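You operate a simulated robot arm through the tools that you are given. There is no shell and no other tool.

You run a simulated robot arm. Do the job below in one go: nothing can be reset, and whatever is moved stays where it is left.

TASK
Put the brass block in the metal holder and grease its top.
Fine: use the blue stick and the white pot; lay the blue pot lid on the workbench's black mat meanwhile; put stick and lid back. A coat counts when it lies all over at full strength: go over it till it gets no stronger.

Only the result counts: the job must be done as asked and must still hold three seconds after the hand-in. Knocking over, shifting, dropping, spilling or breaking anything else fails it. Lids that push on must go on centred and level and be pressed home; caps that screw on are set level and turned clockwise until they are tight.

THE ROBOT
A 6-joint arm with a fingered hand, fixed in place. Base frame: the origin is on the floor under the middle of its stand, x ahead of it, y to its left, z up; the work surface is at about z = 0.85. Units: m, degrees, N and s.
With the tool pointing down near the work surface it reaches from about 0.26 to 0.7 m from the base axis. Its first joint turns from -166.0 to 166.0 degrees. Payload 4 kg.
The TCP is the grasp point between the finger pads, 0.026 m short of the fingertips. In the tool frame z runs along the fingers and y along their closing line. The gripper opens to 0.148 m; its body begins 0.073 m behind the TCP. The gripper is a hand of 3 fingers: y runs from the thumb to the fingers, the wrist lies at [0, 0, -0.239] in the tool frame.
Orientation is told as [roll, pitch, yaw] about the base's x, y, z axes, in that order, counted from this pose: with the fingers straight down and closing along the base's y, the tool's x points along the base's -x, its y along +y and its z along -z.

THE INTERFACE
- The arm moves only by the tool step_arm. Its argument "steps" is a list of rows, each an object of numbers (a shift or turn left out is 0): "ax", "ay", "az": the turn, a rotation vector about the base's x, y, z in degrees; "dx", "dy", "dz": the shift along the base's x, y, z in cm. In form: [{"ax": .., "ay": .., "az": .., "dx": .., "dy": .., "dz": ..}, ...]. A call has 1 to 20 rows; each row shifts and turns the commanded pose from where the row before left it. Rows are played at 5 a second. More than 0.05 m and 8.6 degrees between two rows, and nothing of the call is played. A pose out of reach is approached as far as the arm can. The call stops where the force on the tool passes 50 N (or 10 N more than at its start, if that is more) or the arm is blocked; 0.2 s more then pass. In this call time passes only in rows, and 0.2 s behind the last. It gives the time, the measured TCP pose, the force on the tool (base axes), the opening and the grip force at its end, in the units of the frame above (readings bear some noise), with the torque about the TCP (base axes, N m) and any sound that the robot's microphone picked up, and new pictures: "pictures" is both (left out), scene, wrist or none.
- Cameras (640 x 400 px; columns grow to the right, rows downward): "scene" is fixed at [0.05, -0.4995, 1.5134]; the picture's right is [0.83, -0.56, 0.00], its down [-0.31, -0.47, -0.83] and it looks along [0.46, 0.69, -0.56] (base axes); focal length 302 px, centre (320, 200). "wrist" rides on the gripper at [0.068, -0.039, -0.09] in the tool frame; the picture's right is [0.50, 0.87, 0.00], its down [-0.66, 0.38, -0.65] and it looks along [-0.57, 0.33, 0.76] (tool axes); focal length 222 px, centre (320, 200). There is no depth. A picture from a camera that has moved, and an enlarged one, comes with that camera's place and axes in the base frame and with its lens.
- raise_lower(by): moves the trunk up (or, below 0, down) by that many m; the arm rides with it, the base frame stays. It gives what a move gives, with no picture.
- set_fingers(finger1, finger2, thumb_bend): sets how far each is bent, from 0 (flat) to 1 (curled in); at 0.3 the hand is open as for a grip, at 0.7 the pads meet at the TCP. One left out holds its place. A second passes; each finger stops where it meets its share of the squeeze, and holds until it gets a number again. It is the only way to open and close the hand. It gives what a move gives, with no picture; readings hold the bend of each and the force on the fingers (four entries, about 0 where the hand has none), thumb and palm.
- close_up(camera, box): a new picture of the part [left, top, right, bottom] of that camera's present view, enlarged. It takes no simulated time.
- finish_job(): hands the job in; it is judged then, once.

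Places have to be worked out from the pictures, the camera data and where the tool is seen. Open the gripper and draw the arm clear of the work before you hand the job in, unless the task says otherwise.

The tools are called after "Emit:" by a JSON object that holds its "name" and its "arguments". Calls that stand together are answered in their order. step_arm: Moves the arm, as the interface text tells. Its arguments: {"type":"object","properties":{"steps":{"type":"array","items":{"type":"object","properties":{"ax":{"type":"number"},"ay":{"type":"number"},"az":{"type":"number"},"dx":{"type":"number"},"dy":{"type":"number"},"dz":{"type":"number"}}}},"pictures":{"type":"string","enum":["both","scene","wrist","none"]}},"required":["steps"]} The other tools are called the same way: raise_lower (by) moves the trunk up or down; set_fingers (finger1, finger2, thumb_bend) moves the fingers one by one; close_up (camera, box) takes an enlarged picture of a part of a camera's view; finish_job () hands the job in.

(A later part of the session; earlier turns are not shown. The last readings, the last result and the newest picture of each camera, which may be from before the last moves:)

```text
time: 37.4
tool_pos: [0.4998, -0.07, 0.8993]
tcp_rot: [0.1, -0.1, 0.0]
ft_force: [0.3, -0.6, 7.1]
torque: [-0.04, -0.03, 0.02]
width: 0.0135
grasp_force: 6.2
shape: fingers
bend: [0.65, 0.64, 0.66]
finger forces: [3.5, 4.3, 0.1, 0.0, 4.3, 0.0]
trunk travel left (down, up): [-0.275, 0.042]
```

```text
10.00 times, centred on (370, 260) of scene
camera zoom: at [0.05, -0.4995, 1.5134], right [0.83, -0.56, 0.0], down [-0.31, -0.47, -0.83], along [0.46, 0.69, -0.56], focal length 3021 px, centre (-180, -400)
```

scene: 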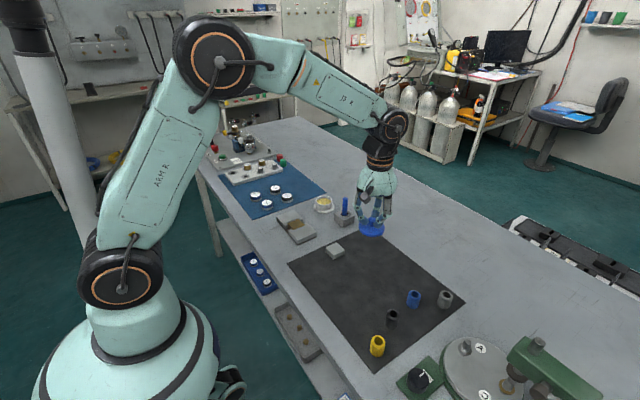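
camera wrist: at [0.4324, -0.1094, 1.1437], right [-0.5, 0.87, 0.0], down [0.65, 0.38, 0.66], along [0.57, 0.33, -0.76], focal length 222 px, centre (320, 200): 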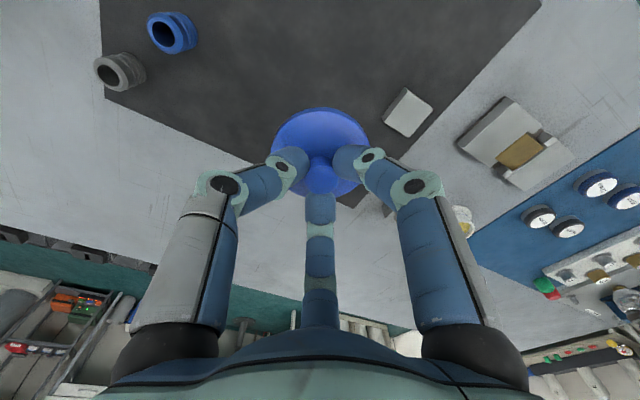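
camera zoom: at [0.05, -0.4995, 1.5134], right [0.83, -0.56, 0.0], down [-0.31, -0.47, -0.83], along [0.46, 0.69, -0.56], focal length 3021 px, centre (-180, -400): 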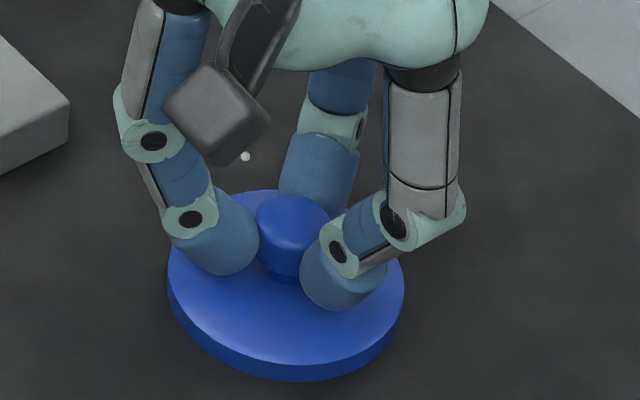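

The lid touched the mat at about z = 0.898 (7 N). I'll relieve by 1 mm, release, and record this height for regripping later.

Emit:
{"name": "step_arm", "arguments": {"steps": [{"dz": 0.1}], "pictures": "none"}}

Emit:
{"name": "set_fingers", "arguments": {"finger1": 0.55, "finger2": 0.55, "thumb_bend": 0.55}}

Emit:
{"name": "close_up", "arguments": {"camera": "scene", "box": [345, 240, 395, 280]}}

Emit:
{"name": "close_up", "arguments": {"camera": "wrist", "box": [220, 80, 420, 220]}}

```text
time: 37.8
tool_pos: [0.4996, -0.0702, 0.9]
tcp_rot: [0.0, -0.1, 0.0]
ft_force: [1.1, -0.6, 5.3]
torque: [0.02, -0.02, -0.01]
width: 0.0134
grasp_force: 6.1
shape: fingers
bend: [0.65, 0.64, 0.66]
finger forces: [2.9, 4.6, 0.0, 0.1, 3.8, 0.0]
trunk travel left (down, up): [-0.275, 0.042]
```

```text
time: 38.8
tool_pos: [0.5002, -0.0702, 0.8973]
tcp_rot: [0.0, 0.0, 0.0]
ft_force: [-0.4, 0.5, 0.2]
torque: [0.0, 0.03, -0.01]
width: 0.0453
grasp_force: 0.0
shape: fingers
bend: [0.55, 0.55, 0.55]
finger forces: [0.1, 0.1, 0.0, 0.0, 0.1, 0.0]
trunk travel left (down, up): [-0.275, 0.042]
```

```text
10.00 times, centred on (370, 260) of scene
camera zoom: at [0.05, -0.4995, 1.5134], right [0.83, -0.56, 0.0], down [-0.31, -0.47, -0.83], along [0.46, 0.69, -0.56], focal length 3021 px, centre (-180, -400)
```

zoom: 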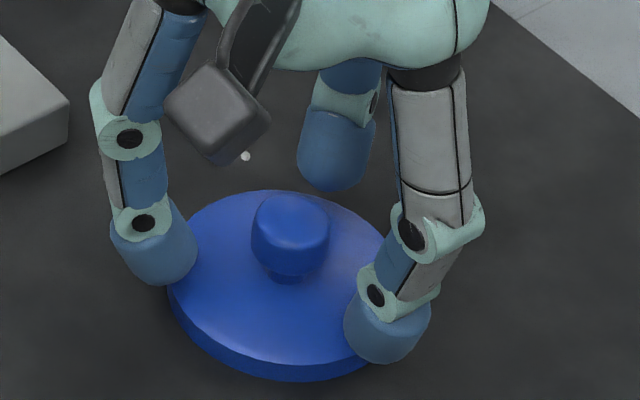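

```text
2.86 times, centred on (320, 150) of wrist
camera zoom: at [0.4333, -0.1086, 0.9885], right [-0.5, 0.87, 0.0], down [0.66, 0.38, 0.65], along [0.57, 0.33, -0.76], focal length 635 px, centre (320, 343)
```

zoom: 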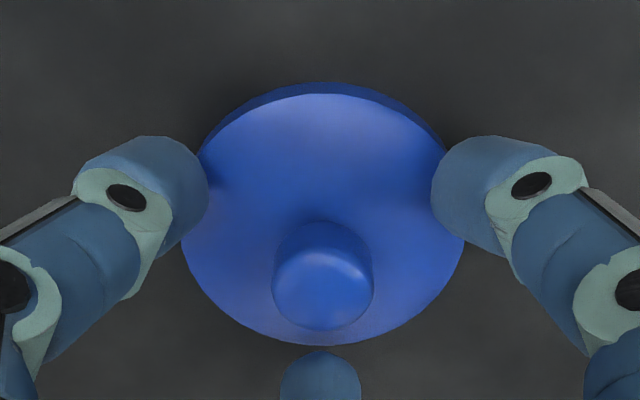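

The lid sits flat on the mat. I'll rise and move above the blue stick, staying high, to locate it precisely.

Emit:
{"name": "step_arm", "arguments": {"steps": [{"dz": 2.0}, {"dz": 4.0}, {"dz": 4.0}, {"dz": 4.0}, {"dz": 2.2}, {"dx": 1.64, "dy": 4.14}, {"dx": 1.64, "dy": 4.14}, {"dx": 1.64, "dy": 4.14}, {"dx": 1.64, "dy": 4.14}, {"dx": 1.64, "dy": 4.12}]}}

Emit:
{"name": "close_up", "arguments": {"camera": "wrist", "box": [230, 20, 410, 160]}}

Emit:
{"name": "close_up", "arguments": {"camera": "scene", "box": [300, 170, 380, 240]}}

```text
time: 41.0
tool_pos: [0.584, 0.1385, 1.0623]
tcp_rot: [-0.1, 0.0, 0.0]
ft_force: [0.9, 0.2, -0.5]
torque: [-0.03, -0.01, 0.04]
width: 0.0452
grasp_force: 0.1
shape: fingers
bend: [0.55, 0.55, 0.55]
finger forces: [0.1, 0.0, 0.1, 0.0, 0.0, 0.1]
trunk travel left (down, up): [-0.275, 0.042]
camera wrist: at [0.5164, 0.0999, 1.1516], right [-0.5, 0.87, 0.0], down [0.66, 0.38, 0.65], along [0.57, 0.33, -0.76], focal length 222 px, centre (320, 200)
```

scene: 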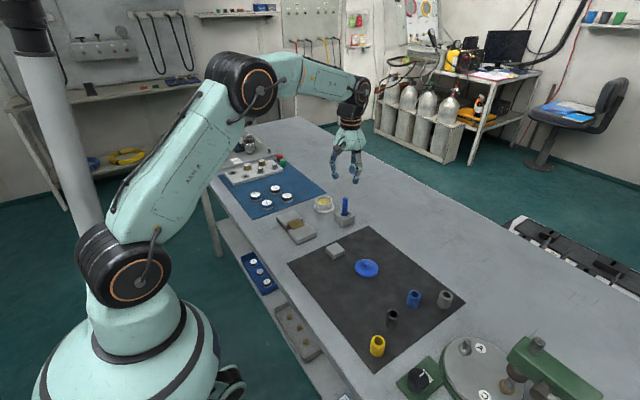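
wrist: 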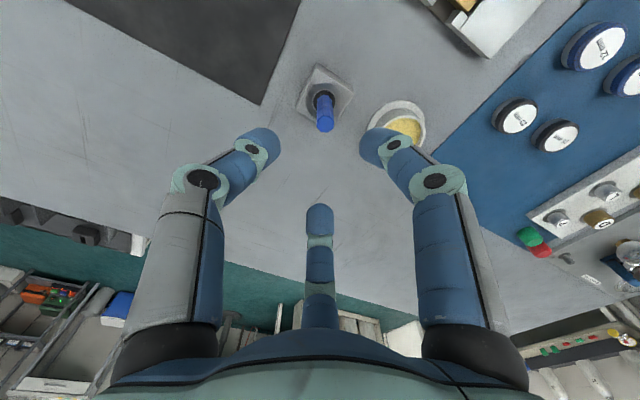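

```text
2.86 times, centred on (320, 90) of wrist
camera zoom: at [0.5164, 0.0999, 1.1516], right [-0.5, 0.87, 0.0], down [0.66, 0.38, 0.65], along [0.57, 0.33, -0.76], focal length 635 px, centre (320, 514)
```

zoom: 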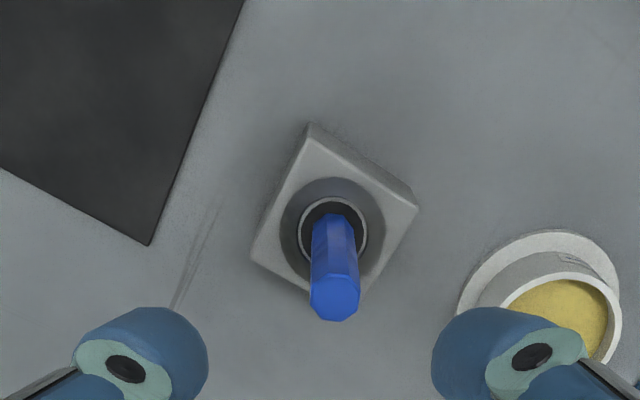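

```text
5.71 times, centred on (340, 205) of scene
camera zoom: at [0.05, -0.4995, 1.5134], right [0.83, -0.56, 0.0], down [-0.31, -0.47, -0.83], along [0.46, 0.69, -0.56], focal length 1726 px, centre (206, 171)
```

zoom: 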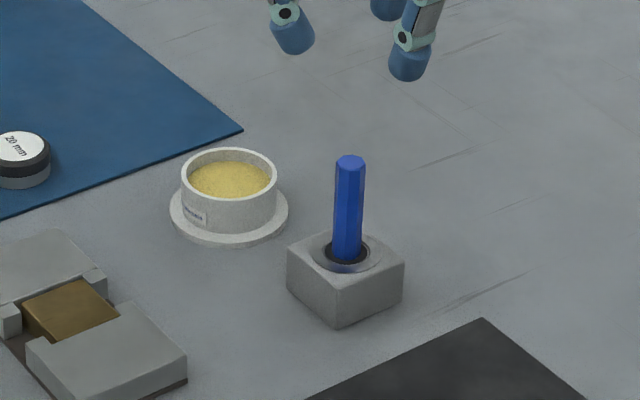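

The stick stands vertical at about (0.5835, 0.144) with its top near z = 0.944 and a diameter of about 17 mm. I'll align over it and descend partway around it.

Emit:
{"name": "step_arm", "arguments": {"steps": [{"dx": 0.16, "dy": 0.73}, {"dz": -3.0}, {"dz": -3.0}, {"dz": -2.0}]}}

Emit:
{"name": "close_up", "arguments": {"camera": "wrist", "box": [220, 60, 420, 200]}}

Emit:
{"name": "close_up", "arguments": {"camera": "scene", "box": [315, 165, 375, 225]}}

```text
time: 42.0
tool_pos: [0.5838, 0.1433, 0.9822]
tcp_rot: [0.0, -0.1, 0.0]
ft_force: [0.2, 0.0, 0.1]
torque: [-0.01, 0.0, 0.01]
width: 0.0453
grasp_force: 0.1
shape: fingers
bend: [0.55, 0.55, 0.55]
finger forces: [0.0, 0.1, 0.1, 0.1, 0.0, 0.0]
trunk travel left (down, up): [-0.275, 0.042]
camera wrist: at [0.5169, 0.1054, 1.0701], right [-0.5, 0.87, 0.0], down [0.65, 0.38, 0.65], along [0.57, 0.33, -0.76], focal length 222 px, centre (320, 200)
```

scene: 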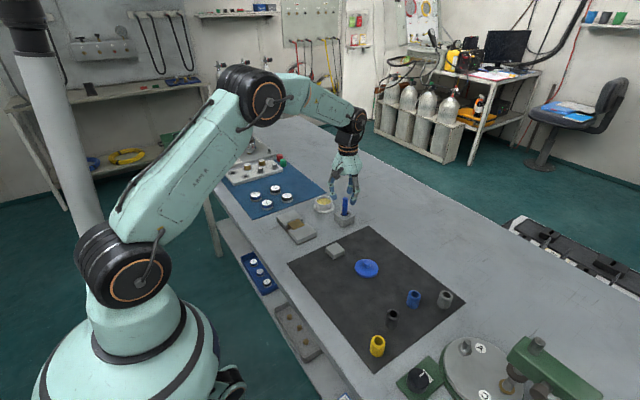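
wrist: 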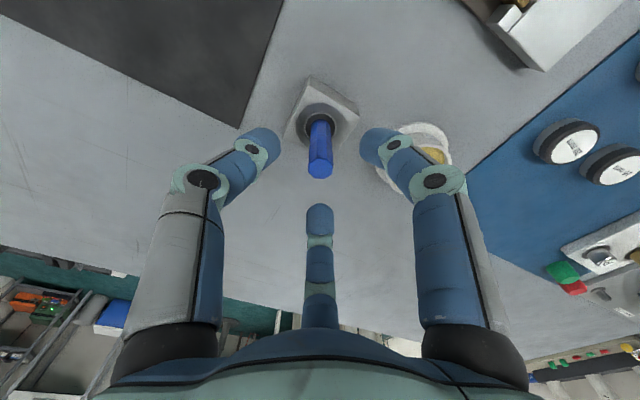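

```text
2.86 times, centred on (320, 130) of wrist
camera zoom: at [0.5169, 0.1054, 1.0701], right [-0.5, 0.87, 0.0], down [0.65, 0.38, 0.65], along [0.57, 0.33, -0.76], focal length 635 px, centre (320, 400)
```

zoom: 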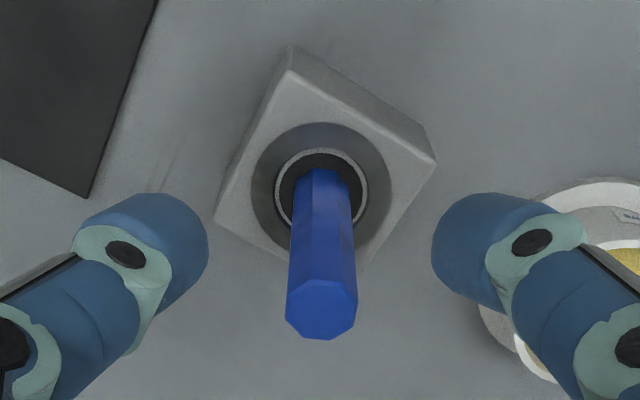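

```text
6.67 times, centred on (345, 195) of scene
camera zoom: at [0.05, -0.4995, 1.5134], right [0.83, -0.56, 0.0], down [-0.31, -0.47, -0.83], along [0.46, 0.69, -0.56], focal length 2014 px, centre (153, 233)
```

zoom: 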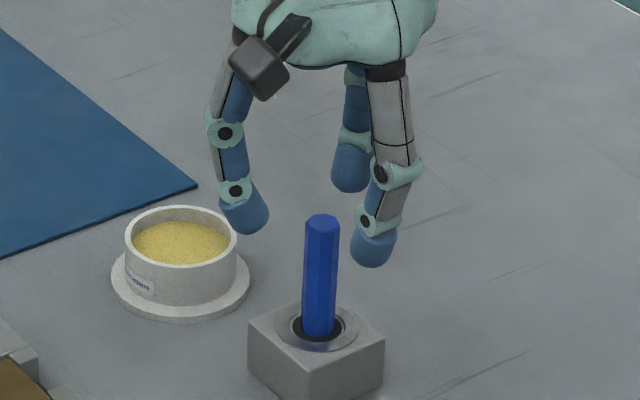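

The stick is within about 1.5 mm of the hand axis. I'll correct and descend so the fingertips come about 1.3 cm above the stand top.

Emit:
{"name": "step_arm", "arguments": {"steps": [{"dx": 0.08, "dy": 0.1, "dz": -1.5}, {"dz": -1.5}, {"dz": -1.3}, {"dz": -1.0}], "pictures": "none"}}

Emit:
{"name": "close_up", "arguments": {"camera": "wrist", "box": [220, 80, 420, 220]}}

Emit:
{"name": "close_up", "arguments": {"camera": "scene", "box": [320, 175, 370, 225]}}

```text
time: 43.0
tool_pos: [0.5849, 0.1451, 0.9276]
tcp_rot: [0.0, 0.0, 0.0]
ft_force: [-0.1, -0.6, 0.3]
torque: [0.0, -0.04, 0.02]
width: 0.0455
grasp_force: 0.1
shape: fingers
bend: [0.55, 0.55, 0.55]
finger forces: [0.0, 0.0, 0.0, 0.0, 0.1, 0.0]
trunk travel left (down, up): [-0.275, 0.042]
```

```text
2.86 times, centred on (320, 150) of wrist
camera zoom: at [0.5181, 0.1068, 1.0162], right [-0.5, 0.87, 0.0], down [0.66, 0.38, 0.65], along [0.57, 0.33, -0.76], focal length 635 px, centre (320, 343)
```

zoom: 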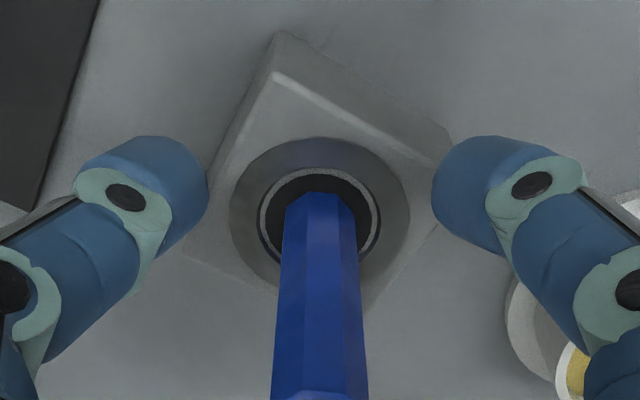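

```text
8.00 times, centred on (345, 200) of scene
camera zoom: at [0.05, -0.4995, 1.5134], right [0.83, -0.56, 0.0], down [-0.31, -0.47, -0.83], along [0.46, 0.69, -0.56], focal length 2417 px, centre (120, 200)
```

zoom: 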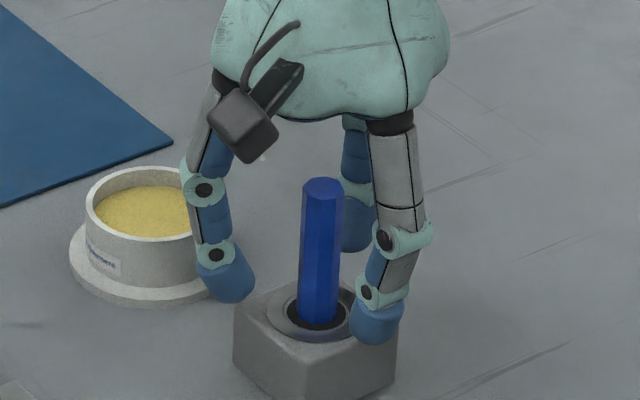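

The fingers surround the lower part of the stick, clear of the stand. I'll close on it.

Emit:
{"name": "set_fingers", "arguments": {"finger1": 0.72, "finger2": 0.72, "thumb_bend": 0.72}}

Emit:
{"name": "close_up", "arguments": {"camera": "wrist", "box": [220, 80, 420, 220]}}

Emit:
{"name": "close_up", "arguments": {"camera": "scene", "box": [320, 175, 370, 225]}}

```text
time: 44.0
tool_pos: [0.5852, 0.1454, 0.9266]
tcp_rot: [-0.1, 0.0, 0.0]
ft_force: [0.3, 0.3, 0.0]
torque: [0.02, 0.04, -0.02]
width: 0.0088
grasp_force: 9.1
shape: fingers
bend: [0.66, 0.66, 0.68]
finger forces: [5.7, 5.6, 0.0, 0.0, 6.5, 0.0]
trunk travel left (down, up): [-0.275, 0.042]
```

```text
2.86 times, centred on (320, 150) of wrist
camera zoom: at [0.5181, 0.1068, 1.0164], right [-0.5, 0.87, 0.0], down [0.66, 0.38, 0.65], along [0.57, 0.33, -0.76], focal length 635 px, centre (320, 343)
```

zoom: 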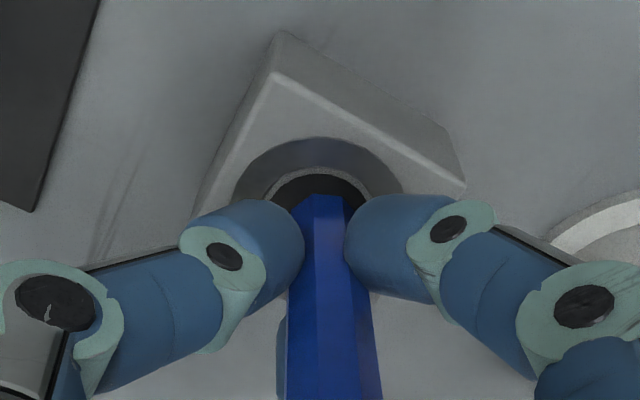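

```text
8.00 times, centred on (345, 200) of scene
camera zoom: at [0.05, -0.4995, 1.5134], right [0.83, -0.56, 0.0], down [-0.31, -0.47, -0.83], along [0.46, 0.69, -0.56], focal length 2417 px, centre (120, 200)
```

zoom: 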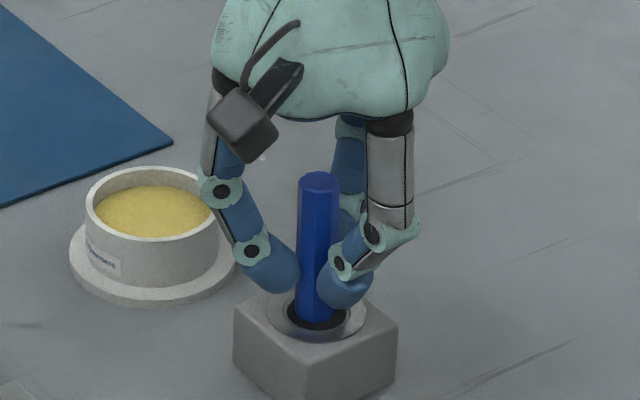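

The grip is firm (about 6 N per finger) and the stick leans only slightly. I'll lift it straight out of the stand and check.

Emit:
{"name": "step_arm", "arguments": {"steps": [{"dz": 0.4}, {"dz": 0.8}, {"dz": 1.3}, {"dz": 2.0}, {"dz": 2.5}]}}

Emit:
{"name": "close_up", "arguments": {"camera": "scene", "box": [310, 155, 370, 225]}}

Emit:
{"name": "close_up", "arguments": {"camera": "wrist", "box": [220, 80, 420, 220]}}

```text
time: 45.2
tool_pos: [0.5833, 0.1463, 0.9986]
tcp_rot: [0.0, 0.0, -0.1]
ft_force: [-0.7, -0.2, -0.1]
torque: [0.02, 0.01, 0.0]
width: 0.0087
grasp_force: 9.0
shape: fingers
bend: [0.66, 0.66, 0.68]
finger forces: [5.7, 5.6, 0.0, 0.0, 6.3, 0.0]
trunk travel left (down, up): [-0.275, 0.042]
camera wrist: at [0.5169, 0.1076, 1.0881], right [-0.5, 0.87, 0.0], down [0.66, 0.38, 0.65], along [0.57, 0.33, -0.76], focal length 222 px, centre (320, 200)
```

scene: 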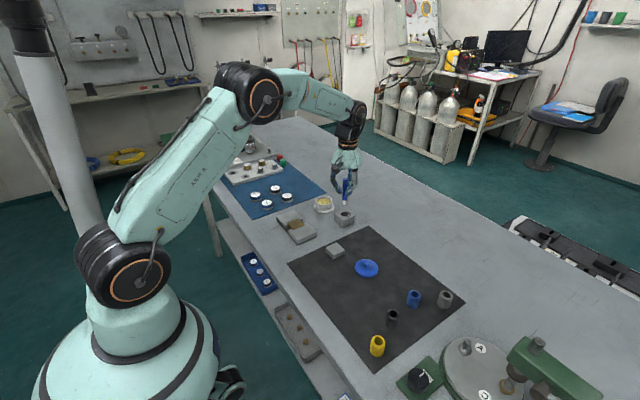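
wrist: 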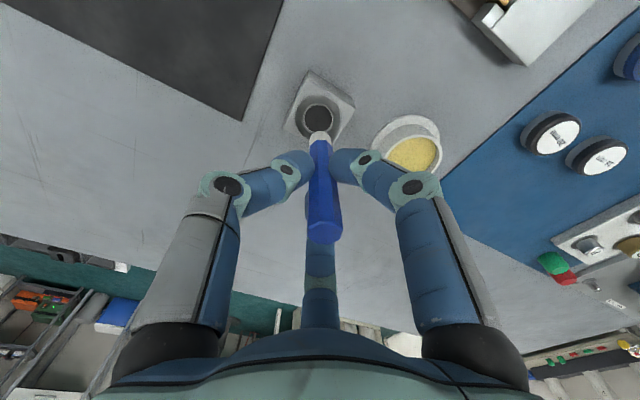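

```text
5.71 times, centred on (340, 190) of scene
camera zoom: at [0.05, -0.4995, 1.5134], right [0.83, -0.56, 0.0], down [-0.31, -0.47, -0.83], along [0.46, 0.69, -0.56], focal length 1726 px, centre (206, 257)
```

zoom: 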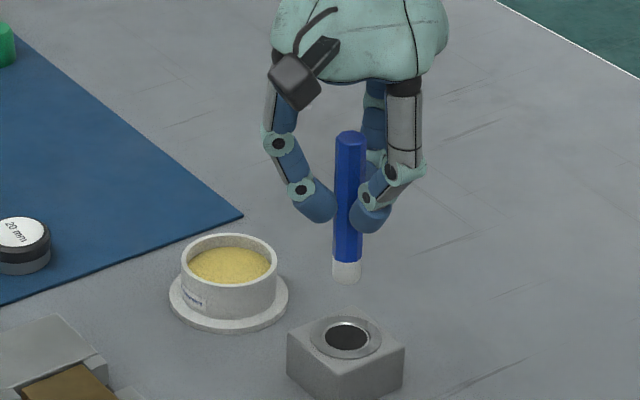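

```text
2.86 times, centred on (320, 150) of wrist
camera zoom: at [0.5169, 0.1076, 1.0881], right [-0.5, 0.87, 0.0], down [0.66, 0.38, 0.65], along [0.57, 0.33, -0.76], focal length 635 px, centre (320, 343)
```

zoom: 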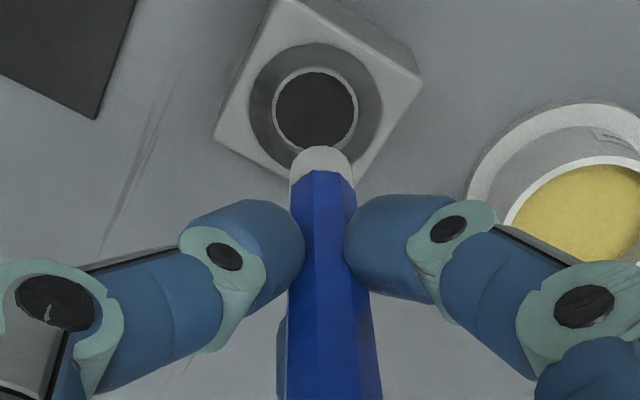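

The stick has a white applicator tip about 8 cm below the TCP, and the stand stayed put. I'll look at the pot closely to judge its rim and the grease level.

Emit:
{"name": "close_up", "arguments": {"camera": "scene", "box": [308, 190, 340, 216]}}

Emit:
{"name": "close_up", "arguments": {"camera": "scene", "box": [325, 175, 350, 210]}}

Emit:
{"name": "close_up", "arguments": {"camera": "wrist", "box": [350, 100, 460, 180]}}

```text
15.38 times, centred on (324, 203) of scene
camera zoom: at [0.05, -0.4995, 1.5134], right [0.83, -0.56, 0.0], down [-0.31, -0.47, -0.83], along [0.46, 0.69, -0.56], focal length 4648 px, centre (258, 154)
```

zoom: 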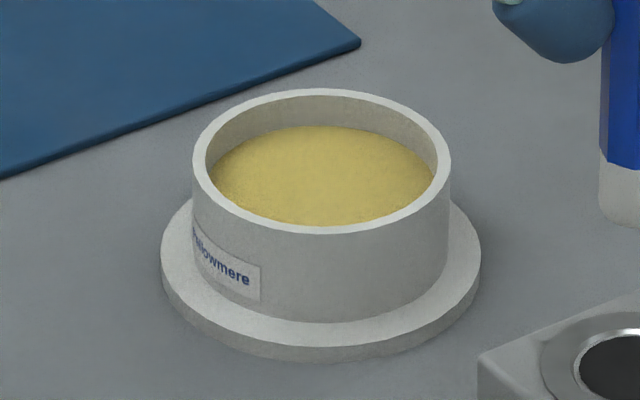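

```text
11.43 times, centred on (338, 192) of scene
camera zoom: at [0.05, -0.4995, 1.5134], right [0.83, -0.56, 0.0], down [-0.31, -0.47, -0.83], along [0.46, 0.69, -0.56], focal length 3453 px, centre (120, 286)
```

zoom: 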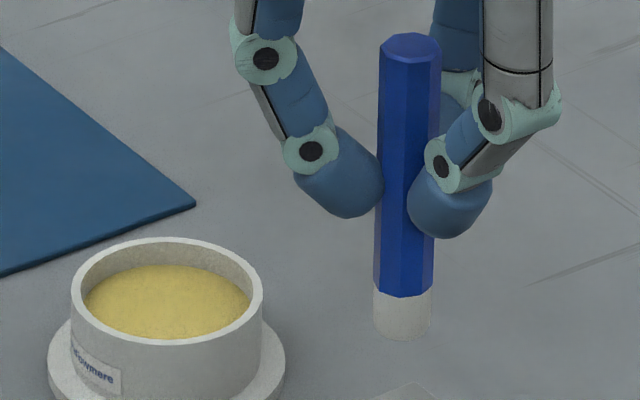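

```text
5.00 times, centred on (405, 140) of wrist
camera zoom: at [0.5169, 0.1076, 1.0881], right [-0.5, 0.87, 0.0], down [0.66, 0.38, 0.65], along [0.57, 0.33, -0.76], focal length 1111 px, centre (-105, 500)
```

zoom: 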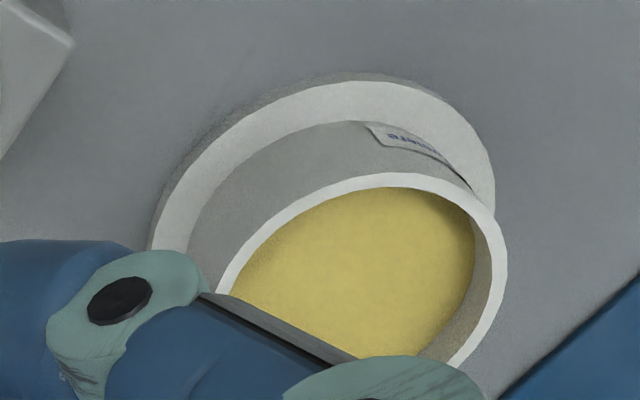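

The pot's rim top is near z = 0.88 and the grease surface about 8 mm lower, with an inner diameter of about 5.6 cm. I'll carry the stick over the pot centre.

Emit:
{"name": "step_arm", "arguments": {"steps": [{"dz": 1.0}, {"dx": -0.3, "dy": 3.6}, {"dx": -0.4, "dy": 3.6}, {"dx": -0.4, "dy": 3.7}, {"dz": -1.5}]}}

Emit:
{"name": "close_up", "arguments": {"camera": "scene", "box": [300, 165, 350, 215]}}

Emit:
{"name": "close_up", "arguments": {"camera": "wrist", "box": [220, 60, 420, 200]}}

```text
time: 46.4
tool_pos: [0.5712, 0.2532, 0.9937]
tcp_rot: [0.0, 0.0, 0.0]
ft_force: [-1.1, 0.7, -0.3]
torque: [0.04, 0.05, 0.03]
width: 0.0087
grasp_force: 8.0
shape: fingers
bend: [0.66, 0.66, 0.68]
finger forces: [5.7, 5.7, 0.0, 0.0, 6.1, 0.1]
trunk travel left (down, up): [-0.275, 0.042]
camera wrist: at [0.5051, 0.215, 1.0832], right [-0.5, 0.87, 0.0], down [0.66, 0.38, 0.65], along [0.57, 0.33, -0.76], focal length 222 px, centre (320, 200)
```

scene: 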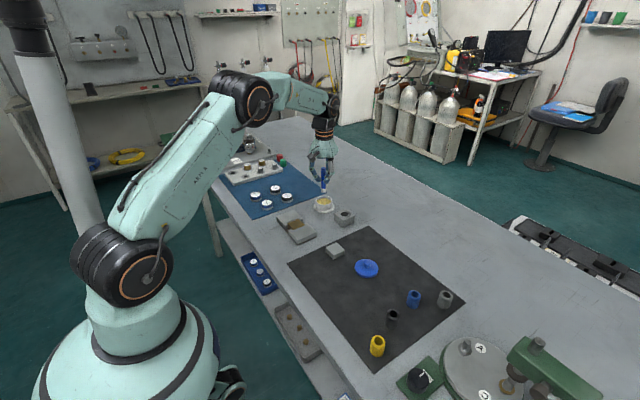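
wrist: 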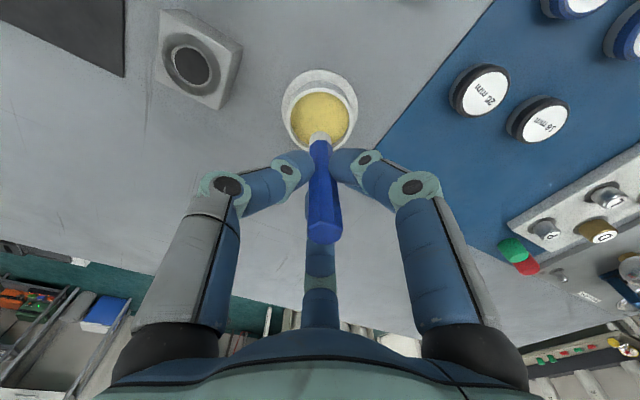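

```text
8.00 times, centred on (325, 190) of scene
camera zoom: at [0.05, -0.4995, 1.5134], right [0.83, -0.56, 0.0], down [-0.31, -0.47, -0.83], along [0.46, 0.69, -0.56], focal length 2417 px, centre (280, 280)
```

zoom: 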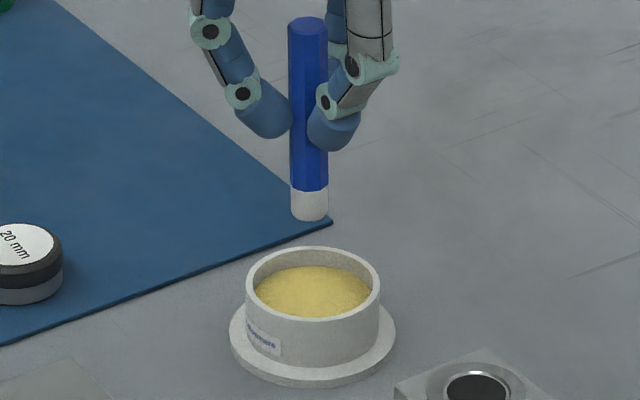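

```text
2.86 times, centred on (320, 130) of wrist
camera zoom: at [0.5051, 0.215, 1.0832], right [-0.5, 0.87, 0.0], down [0.66, 0.38, 0.65], along [0.57, 0.33, -0.76], focal length 635 px, centre (320, 400)
```

zoom: 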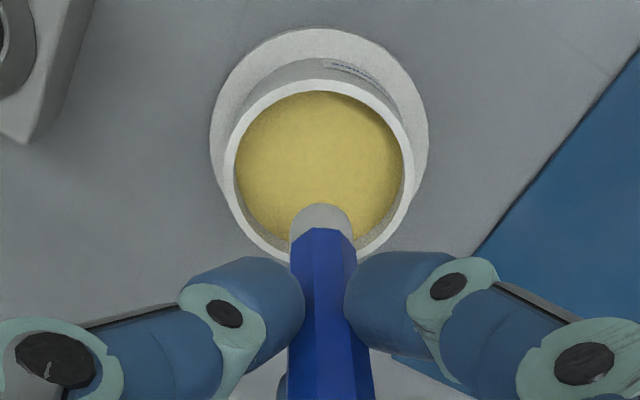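

The tip is centred over the grease. I'll lower it to just above the surface and look.

Emit:
{"name": "step_arm", "arguments": {"steps": [{"dz": -1.5}, {"dz": -1.5}, {"dz": -1.2}], "pictures": "none"}}

Emit:
{"name": "close_up", "arguments": {"camera": "scene", "box": [305, 175, 345, 215]}}

Emit:
{"name": "close_up", "arguments": {"camera": "wrist", "box": [220, 80, 420, 220]}}

```text
time: 47.2
tool_pos: [0.5738, 0.2543, 0.952]
tcp_rot: [0.1, 0.0, 0.0]
ft_force: [0.4, 0.0, 0.4]
torque: [-0.01, -0.02, -0.01]
width: 0.0084
grasp_force: 9.1
shape: fingers
bend: [0.66, 0.66, 0.68]
finger forces: [5.7, 5.7, 0.1, 0.0, 6.2, 0.0]
trunk travel left (down, up): [-0.275, 0.042]
```

```text
10.00 times, centred on (325, 195) of scene
camera zoom: at [0.05, -0.4995, 1.5134], right [0.83, -0.56, 0.0], down [-0.31, -0.47, -0.83], along [0.46, 0.69, -0.56], focal length 3021 px, centre (270, 250)
```

zoom: 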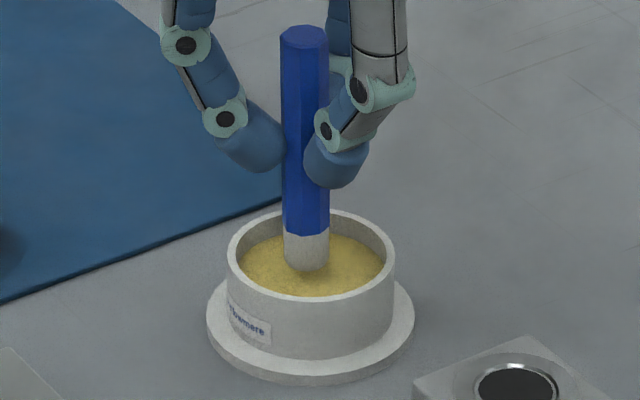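

```text
2.86 times, centred on (320, 150) of wrist
camera zoom: at [0.5062, 0.2163, 1.0407], right [-0.5, 0.87, 0.0], down [0.66, 0.38, 0.65], along [0.57, 0.33, -0.76], focal length 635 px, centre (320, 343)
```

zoom: 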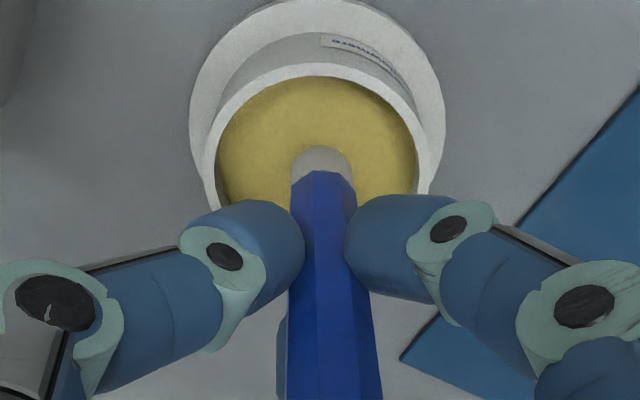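

The tip is right at the grease surface. I'll dip it about 7 mm, hold briefly and lift.

Emit:
{"name": "step_arm", "arguments": {"steps": [{"dz": -0.4}, {"dz": -0.3}, {"dz": 0}, {"dz": 0}], "pictures": "none"}}

Emit:
{"name": "close_up", "arguments": {"camera": "scene", "box": [305, 175, 345, 215]}}

```text
time: 48.2
tool_pos: [0.5729, 0.2553, 0.9451]
tcp_rot: [0.0, -0.1, -0.1]
ft_force: [-0.2, -0.6, 0.6]
torque: [0.01, 0.0, 0.03]
width: 0.0088
grasp_force: 9.5
shape: fingers
bend: [0.66, 0.66, 0.68]
finger forces: [5.8, 5.9, 0.0, 0.0, 6.2, 0.0]
trunk travel left (down, up): [-0.275, 0.042]
```

```text
10.00 times, centred on (325, 195) of scene
camera zoom: at [0.05, -0.4995, 1.5134], right [0.83, -0.56, 0.0], down [-0.31, -0.47, -0.83], along [0.46, 0.69, -0.56], focal length 3021 px, centre (270, 250)
```

zoom: 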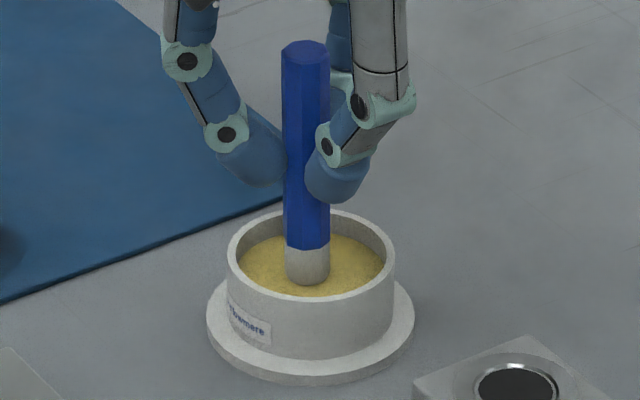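

The full white tip is still visible, so it hasn't really sunk in yet. I'll lower a few millimetres more and watch whether the tip disappears into the grease.

Emit:
{"name": "step_arm", "arguments": {"steps": [{"dz": -0.3}, {"dz": -0.2}], "pictures": "none"}}

Emit:
{"name": "close_up", "arguments": {"camera": "scene", "box": [312, 190, 340, 212]}}

Emit:
{"name": "close_up", "arguments": {"camera": "wrist", "box": [270, 80, 370, 150]}}

```text
time: 48.8
tool_pos: [0.5741, 0.2542, 0.9414]
tcp_rot: [0.1, -0.4, 0.0]
ft_force: [-1.3, -2.5, 21.4]
torque: [0.02, 0.0, -0.01]
width: 0.0078
grasp_force: 13.7
shape: fingers
bend: [0.65, 0.65, 0.69]
finger forces: [8.3, 8.4, 0.1, 0.0, 10.9, 0.0]
trunk travel left (down, up): [-0.275, 0.042]
```

```text
16.00 times, centred on (326, 201) of scene
camera zoom: at [0.05, -0.4995, 1.5134], right [0.83, -0.56, 0.0], down [-0.31, -0.47, -0.83], along [0.46, 0.69, -0.56], focal length 4834 px, centre (224, 184)
```

zoom: 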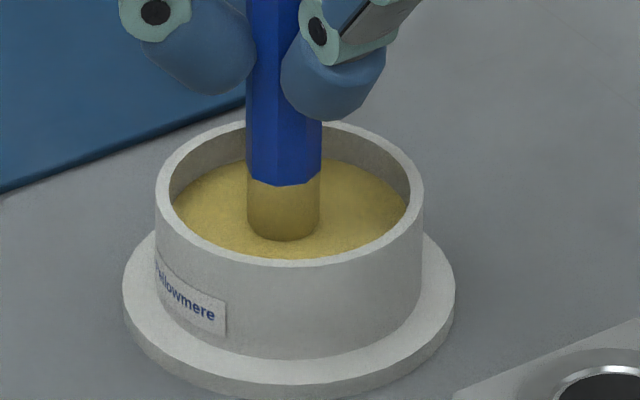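

```text
5.71 times, centred on (320, 115) of wrist
camera zoom: at [0.5062, 0.2152, 1.0309], right [-0.5, 0.87, 0.0], down [0.65, 0.38, 0.66], along [0.57, 0.33, -0.75], focal length 1269 px, centre (320, 686)
```

zoom: 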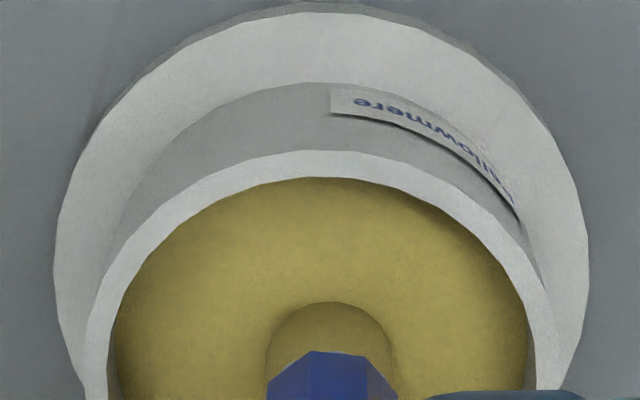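

The tip has turned yellow, so it's loaded; the grease acts as a firm surface (21 N). I'll lift straight up at once and check the stick and pot.

Emit:
{"name": "step_arm", "arguments": {"steps": [{"dz": 0.5}, {"dz": 1.5}, {"dz": 3.0}]}}

Emit:
{"name": "close_up", "arguments": {"camera": "scene", "box": [300, 165, 350, 215]}}

Emit:
{"name": "close_up", "arguments": {"camera": "wrist", "box": [220, 60, 420, 200]}}

```text
time: 49.6
tool_pos: [0.572, 0.2549, 0.989]
tcp_rot: [-0.1, 0.0, -0.1]
ft_force: [-0.1, 0.0, 0.1]
torque: [-0.01, 0.0, 0.01]
width: 0.0083
grasp_force: 9.1
shape: fingers
bend: [0.65, 0.65, 0.69]
finger forces: [5.5, 5.5, 0.0, 0.0, 6.2, 0.1]
trunk travel left (down, up): [-0.275, 0.042]
camera wrist: at [0.5056, 0.217, 1.0783], right [-0.5, 0.87, 0.0], down [0.66, 0.38, 0.65], along [0.57, 0.33, -0.76], focal length 222 px, centre (320, 200)
```

scene: 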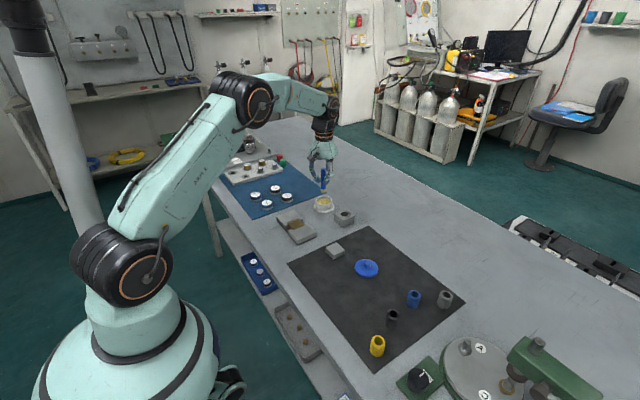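
wrist: 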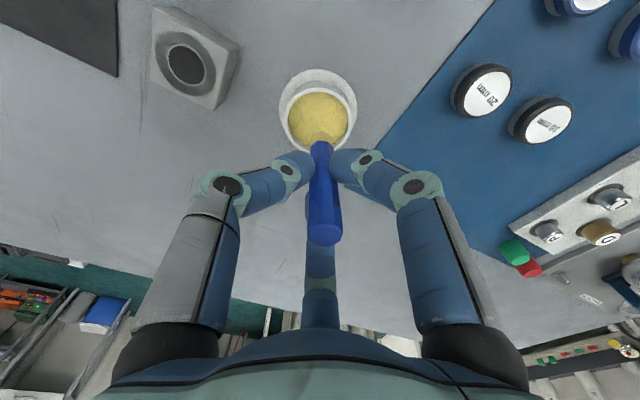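

```text
8.00 times, centred on (325, 190) of scene
camera zoom: at [0.05, -0.4995, 1.5134], right [0.83, -0.56, 0.0], down [-0.31, -0.47, -0.83], along [0.46, 0.69, -0.56], focal length 2417 px, centre (280, 280)
```

zoom: 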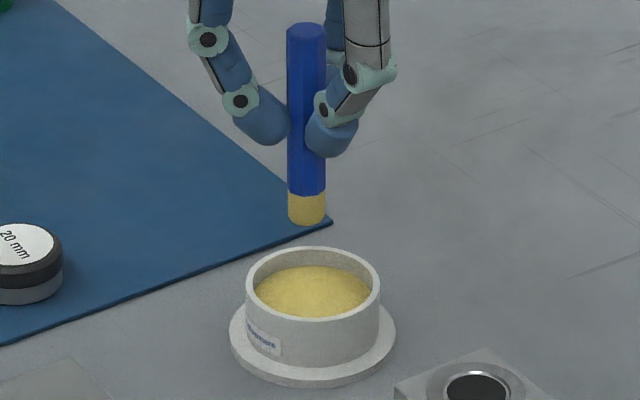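

```text
2.86 times, centred on (320, 130) of wrist
camera zoom: at [0.5056, 0.217, 1.0783], right [-0.5, 0.87, 0.0], down [0.66, 0.38, 0.65], along [0.57, 0.33, -0.76], focal length 635 px, centre (320, 400)
```

zoom: 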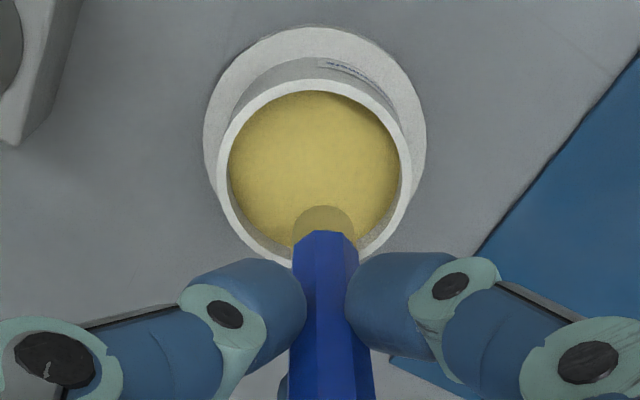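

The tip is coated, the pot hasn't moved and the stick hasn't slipped. I'll carry it over the brass block's centre.

Emit:
{"name": "step_arm", "arguments": {"steps": [{"dx": -3.75, "dy": -1.32}, {"dx": -3.75, "dy": -1.32}, {"dx": -3.75, "dy": -1.32}, {"dx": -3.74, "dy": -1.31}, {"dz": -2.0}, {"dz": -1.3}]}}

Emit:
{"name": "close_up", "arguments": {"camera": "scene", "box": [270, 190, 320, 240]}}

Emit:
{"name": "close_up", "arguments": {"camera": "wrist", "box": [220, 60, 420, 200]}}

```text
time: 51.0
tool_pos: [0.4228, 0.2004, 0.956]
tcp_rot: [0.0, 0.0, 0.0]
ft_force: [0.7, -0.1, 0.7]
torque: [-0.02, 0.05, 0.03]
width: 0.0082
grasp_force: 8.1
shape: fingers
bend: [0.65, 0.65, 0.69]
finger forces: [5.4, 5.7, 0.1, 0.1, 6.0, 0.0]
trunk travel left (down, up): [-0.275, 0.042]
camera wrist: at [0.3561, 0.1612, 1.0449], right [-0.5, 0.87, 0.0], down [0.65, 0.38, 0.65], along [0.57, 0.33, -0.76], focal length 222 px, centre (320, 200)
```

scene: 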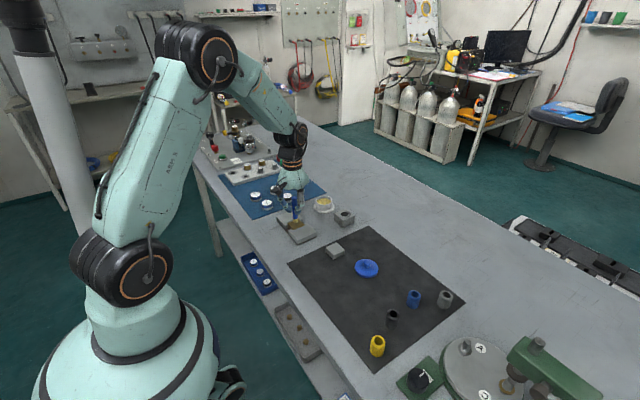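
wrist: 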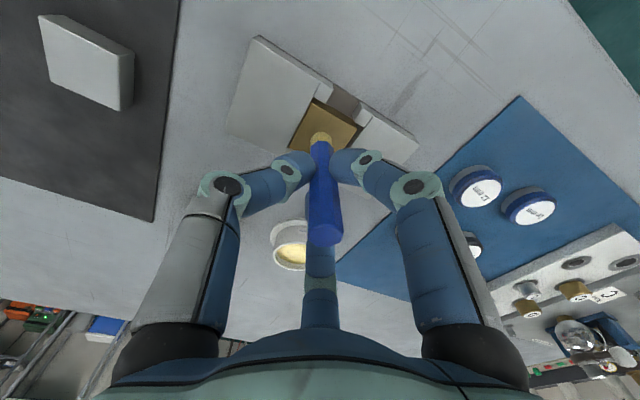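

```text
8.00 times, centred on (295, 215) of scene
camera zoom: at [0.05, -0.4995, 1.5134], right [0.83, -0.56, 0.0], down [-0.31, -0.47, -0.83], along [0.46, 0.69, -0.56], focal length 2417 px, centre (520, 80)
```

zoom: 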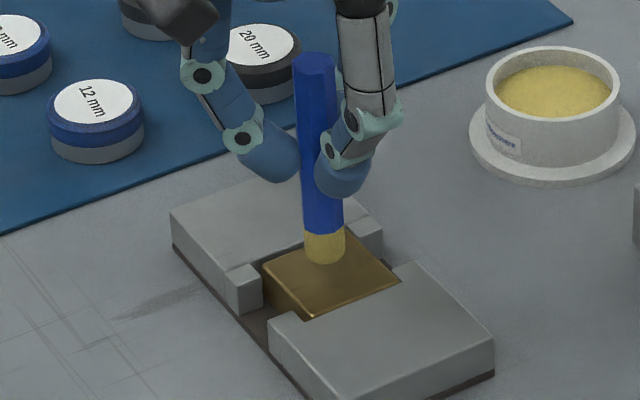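

```text
2.86 times, centred on (320, 130) of wrist
camera zoom: at [0.3561, 0.1612, 1.0449], right [-0.5, 0.87, 0.0], down [0.65, 0.38, 0.65], along [0.57, 0.33, -0.76], focal length 635 px, centre (320, 400)
```

zoom: 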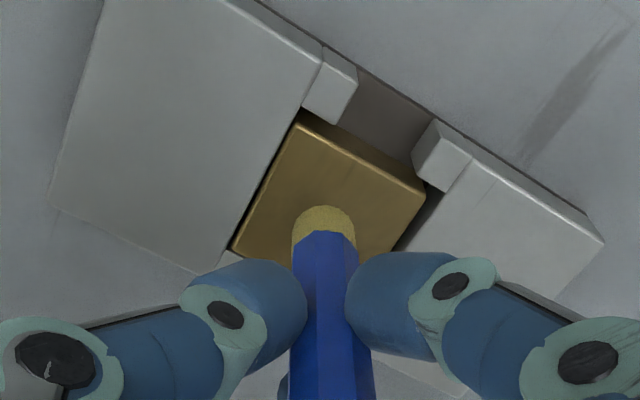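

The loaded tip is over the block's middle. I'll lower slowly until light contact registers.

Emit:
{"name": "step_arm", "arguments": {"steps": [{"dz": -0.4}, {"dz": -0.3}, {"dz": -0.2}], "pictures": "none"}}

Emit:
{"name": "step_arm", "arguments": {"steps": [{"dz": -0.15}], "pictures": "none"}}

Emit:
{"name": "close_up", "arguments": {"camera": "scene", "box": [275, 200, 315, 240]}}

```text
time: 51.8
tool_pos: [0.4236, 0.2014, 0.9475]
tcp_rot: [0.0, -0.1, 0.1]
ft_force: [-0.1, 0.2, -0.6]
torque: [0.0, 0.01, 0.0]
width: 0.0082
grasp_force: 8.1
shape: fingers
bend: [0.65, 0.65, 0.69]
finger forces: [5.4, 5.5, 0.0, 0.0, 5.9, 0.1]
trunk travel left (down, up): [-0.275, 0.042]
```

```text
time: 52.2
tool_pos: [0.423, 0.2002, 0.9456]
tcp_rot: [-0.1, 0.0, 0.0]
ft_force: [-1.0, -0.7, -0.1]
torque: [0.0, -0.03, -0.01]
width: 0.0083
grasp_force: 8.6
shape: fingers
bend: [0.65, 0.65, 0.69]
finger forces: [5.4, 5.6, 0.0, 0.1, 6.1, 0.1]
trunk travel left (down, up): [-0.275, 0.042]
```

```text
10.00 times, centred on (295, 220) of scene
camera zoom: at [0.05, -0.4995, 1.5134], right [0.83, -0.56, 0.0], down [-0.31, -0.47, -0.83], along [0.46, 0.69, -0.56], focal length 3021 px, centre (570, 0)
```

zoom: 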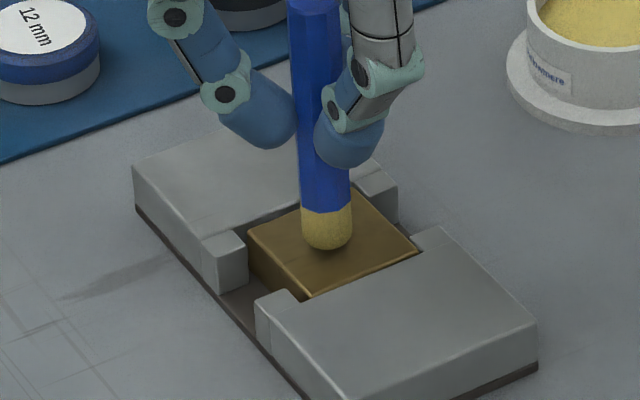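

No force yet at z = 0.9445; I'll continue in 1 mm steps.

Emit:
{"name": "step_arm", "arguments": {"steps": [{"dz": -0.1}], "pictures": "none"}}

Emit:
{"name": "step_arm", "arguments": {"steps": [{"dz": -0.1}], "pictures": "none"}}

Emit:
{"name": "step_arm", "arguments": {"steps": [{"dz": -0.1}], "pictures": "none"}}

Emit:
{"name": "close_up", "arguments": {"camera": "scene", "box": [275, 200, 315, 240]}}

```text
time: 52.6
tool_pos: [0.4242, 0.2025, 0.9446]
tcp_rot: [-0.1, 0.0, 0.0]
ft_force: [0.0, 0.3, -0.3]
torque: [-0.01, -0.02, -0.04]
width: 0.0082
grasp_force: 8.4
shape: fingers
bend: [0.65, 0.65, 0.69]
finger forces: [5.4, 5.6, 0.0, 0.1, 6.0, 0.1]
trunk travel left (down, up): [-0.275, 0.042]
```

```text
time: 53.0
tool_pos: [0.4228, 0.2019, 0.9438]
tcp_rot: [0.0, 0.0, 0.1]
ft_force: [-0.5, 0.3, -1.0]
torque: [0.03, 0.01, 0.02]
width: 0.0081
grasp_force: 8.6
shape: fingers
bend: [0.65, 0.65, 0.69]
finger forces: [5.5, 5.6, 0.0, 0.0, 6.0, 0.0]
trunk travel left (down, up): [-0.275, 0.042]
```

```text
time: 53.4
tool_pos: [0.4234, 0.2016, 0.9416]
tcp_rot: [0.0, -0.1, 0.0]
ft_force: [0.7, -1.8, 0.9]
torque: [-0.01, 0.06, 0.0]
width: 0.0082
grasp_force: 8.9
shape: fingers
bend: [0.65, 0.65, 0.69]
finger forces: [5.5, 5.6, 0.0, 0.0, 6.2, 0.0]
trunk travel left (down, up): [-0.275, 0.042]
```

```text
10.00 times, centred on (295, 220) of scene
camera zoom: at [0.05, -0.4995, 1.5134], right [0.83, -0.56, 0.0], down [-0.31, -0.47, -0.83], along [0.46, 0.69, -0.56], focal length 3021 px, centre (570, 0)
```

zoom: 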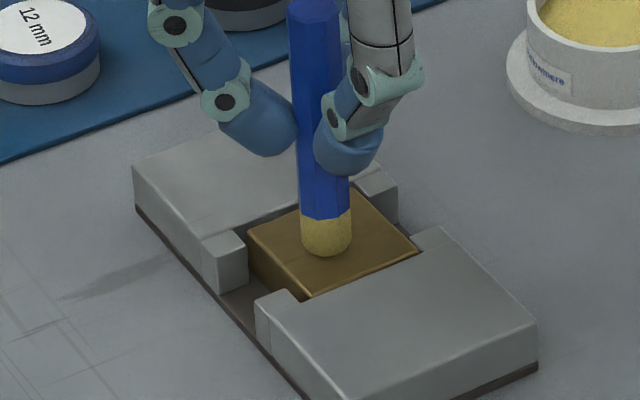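

Emit:
{"name": "step_arm", "arguments": {"steps": [{"dz": -0.1}], "pictures": "none"}}

Emit:
{"name": "step_arm", "arguments": {"steps": [{"dz": -0.05}], "pictures": "none"}}

```text
time: 53.8
tool_pos: [0.4227, 0.2001, 0.9427]
tcp_rot: [0.0, -0.2, 0.0]
ft_force: [0.1, -0.9, 4.4]
torque: [0.0, 0.02, -0.01]
width: 0.0079
grasp_force: 9.3
shape: fingers
bend: [0.65, 0.65, 0.69]
finger forces: [5.7, 5.8, 0.1, 0.1, 6.7, 0.1]
trunk travel left (down, up): [-0.275, 0.042]
```

```text
time: 54.2
tool_pos: [0.4229, 0.2015, 0.9409]
tcp_rot: [-0.1, -0.1, 0.0]
ft_force: [-0.7, -1.1, 8.9]
torque: [-0.02, -0.01, -0.01]
width: 0.008
grasp_force: 10.2
shape: fingers
bend: [0.65, 0.65, 0.69]
finger forces: [6.3, 6.6, 0.0, 0.0, 7.8, 0.1]
trunk travel left (down, up): [-0.275, 0.042]
```

Contact begins at about z = 0.941. I'll ease back to roughly 3 N and make a first stroke along x to see how the coat appears.

Emit:
{"name": "step_arm", "arguments": {"steps": [{"dz": 0.07}, {"dx": 0.3}, {"dx": 0.3}, {"dx": 0.3}, {"dx": 0.3}, {"dx": -0.3}, {"dx": -0.3}, {"dx": -0.3}, {"dx": -0.3}, {"dx": -0.3}, {"dx": -0.3}, {"dx": -0.3}, {"dx": -0.3}], "pictures": "none"}}

Emit:
{"name": "close_up", "arguments": {"camera": "scene", "box": [275, 200, 315, 240]}}

Emit:
{"name": "close_up", "arguments": {"camera": "wrist", "box": [220, 60, 420, 200]}}

```text
time: 57.0
tool_pos: [0.4126, 0.2011, 0.9425]
tcp_rot: [0.0, -0.1, 0.0]
ft_force: [1.3, 0.3, 7.3]
torque: [0.05, -0.16, 0.02]
width: 0.0088
grasp_force: 12.4
shape: fingers
bend: [0.65, 0.65, 0.69]
finger forces: [5.4, 10.9, 0.1, 0.0, 7.1, 0.0]
trunk travel left (down, up): [-0.275, 0.042]
```

```text
10.00 times, centred on (295, 220) of scene
camera zoom: at [0.05, -0.4995, 1.5134], right [0.83, -0.56, 0.0], down [-0.31, -0.47, -0.83], along [0.46, 0.69, -0.56], focal length 3021 px, centre (570, 0)
```

zoom: 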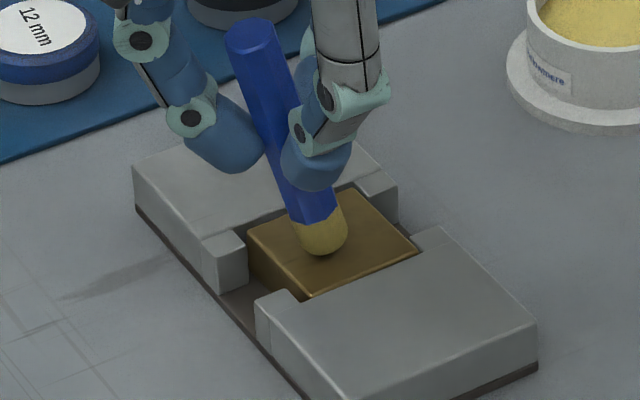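

```text
2.86 times, centred on (320, 130) of wrist
camera zoom: at [0.3446, 0.1627, 1.0312], right [-0.5, 0.87, 0.0], down [0.65, 0.38, 0.65], along [0.57, 0.33, -0.76], focal length 635 px, centre (320, 400)
```

zoom: 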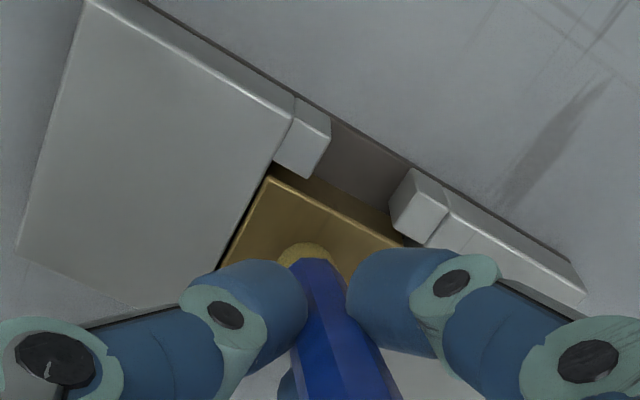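

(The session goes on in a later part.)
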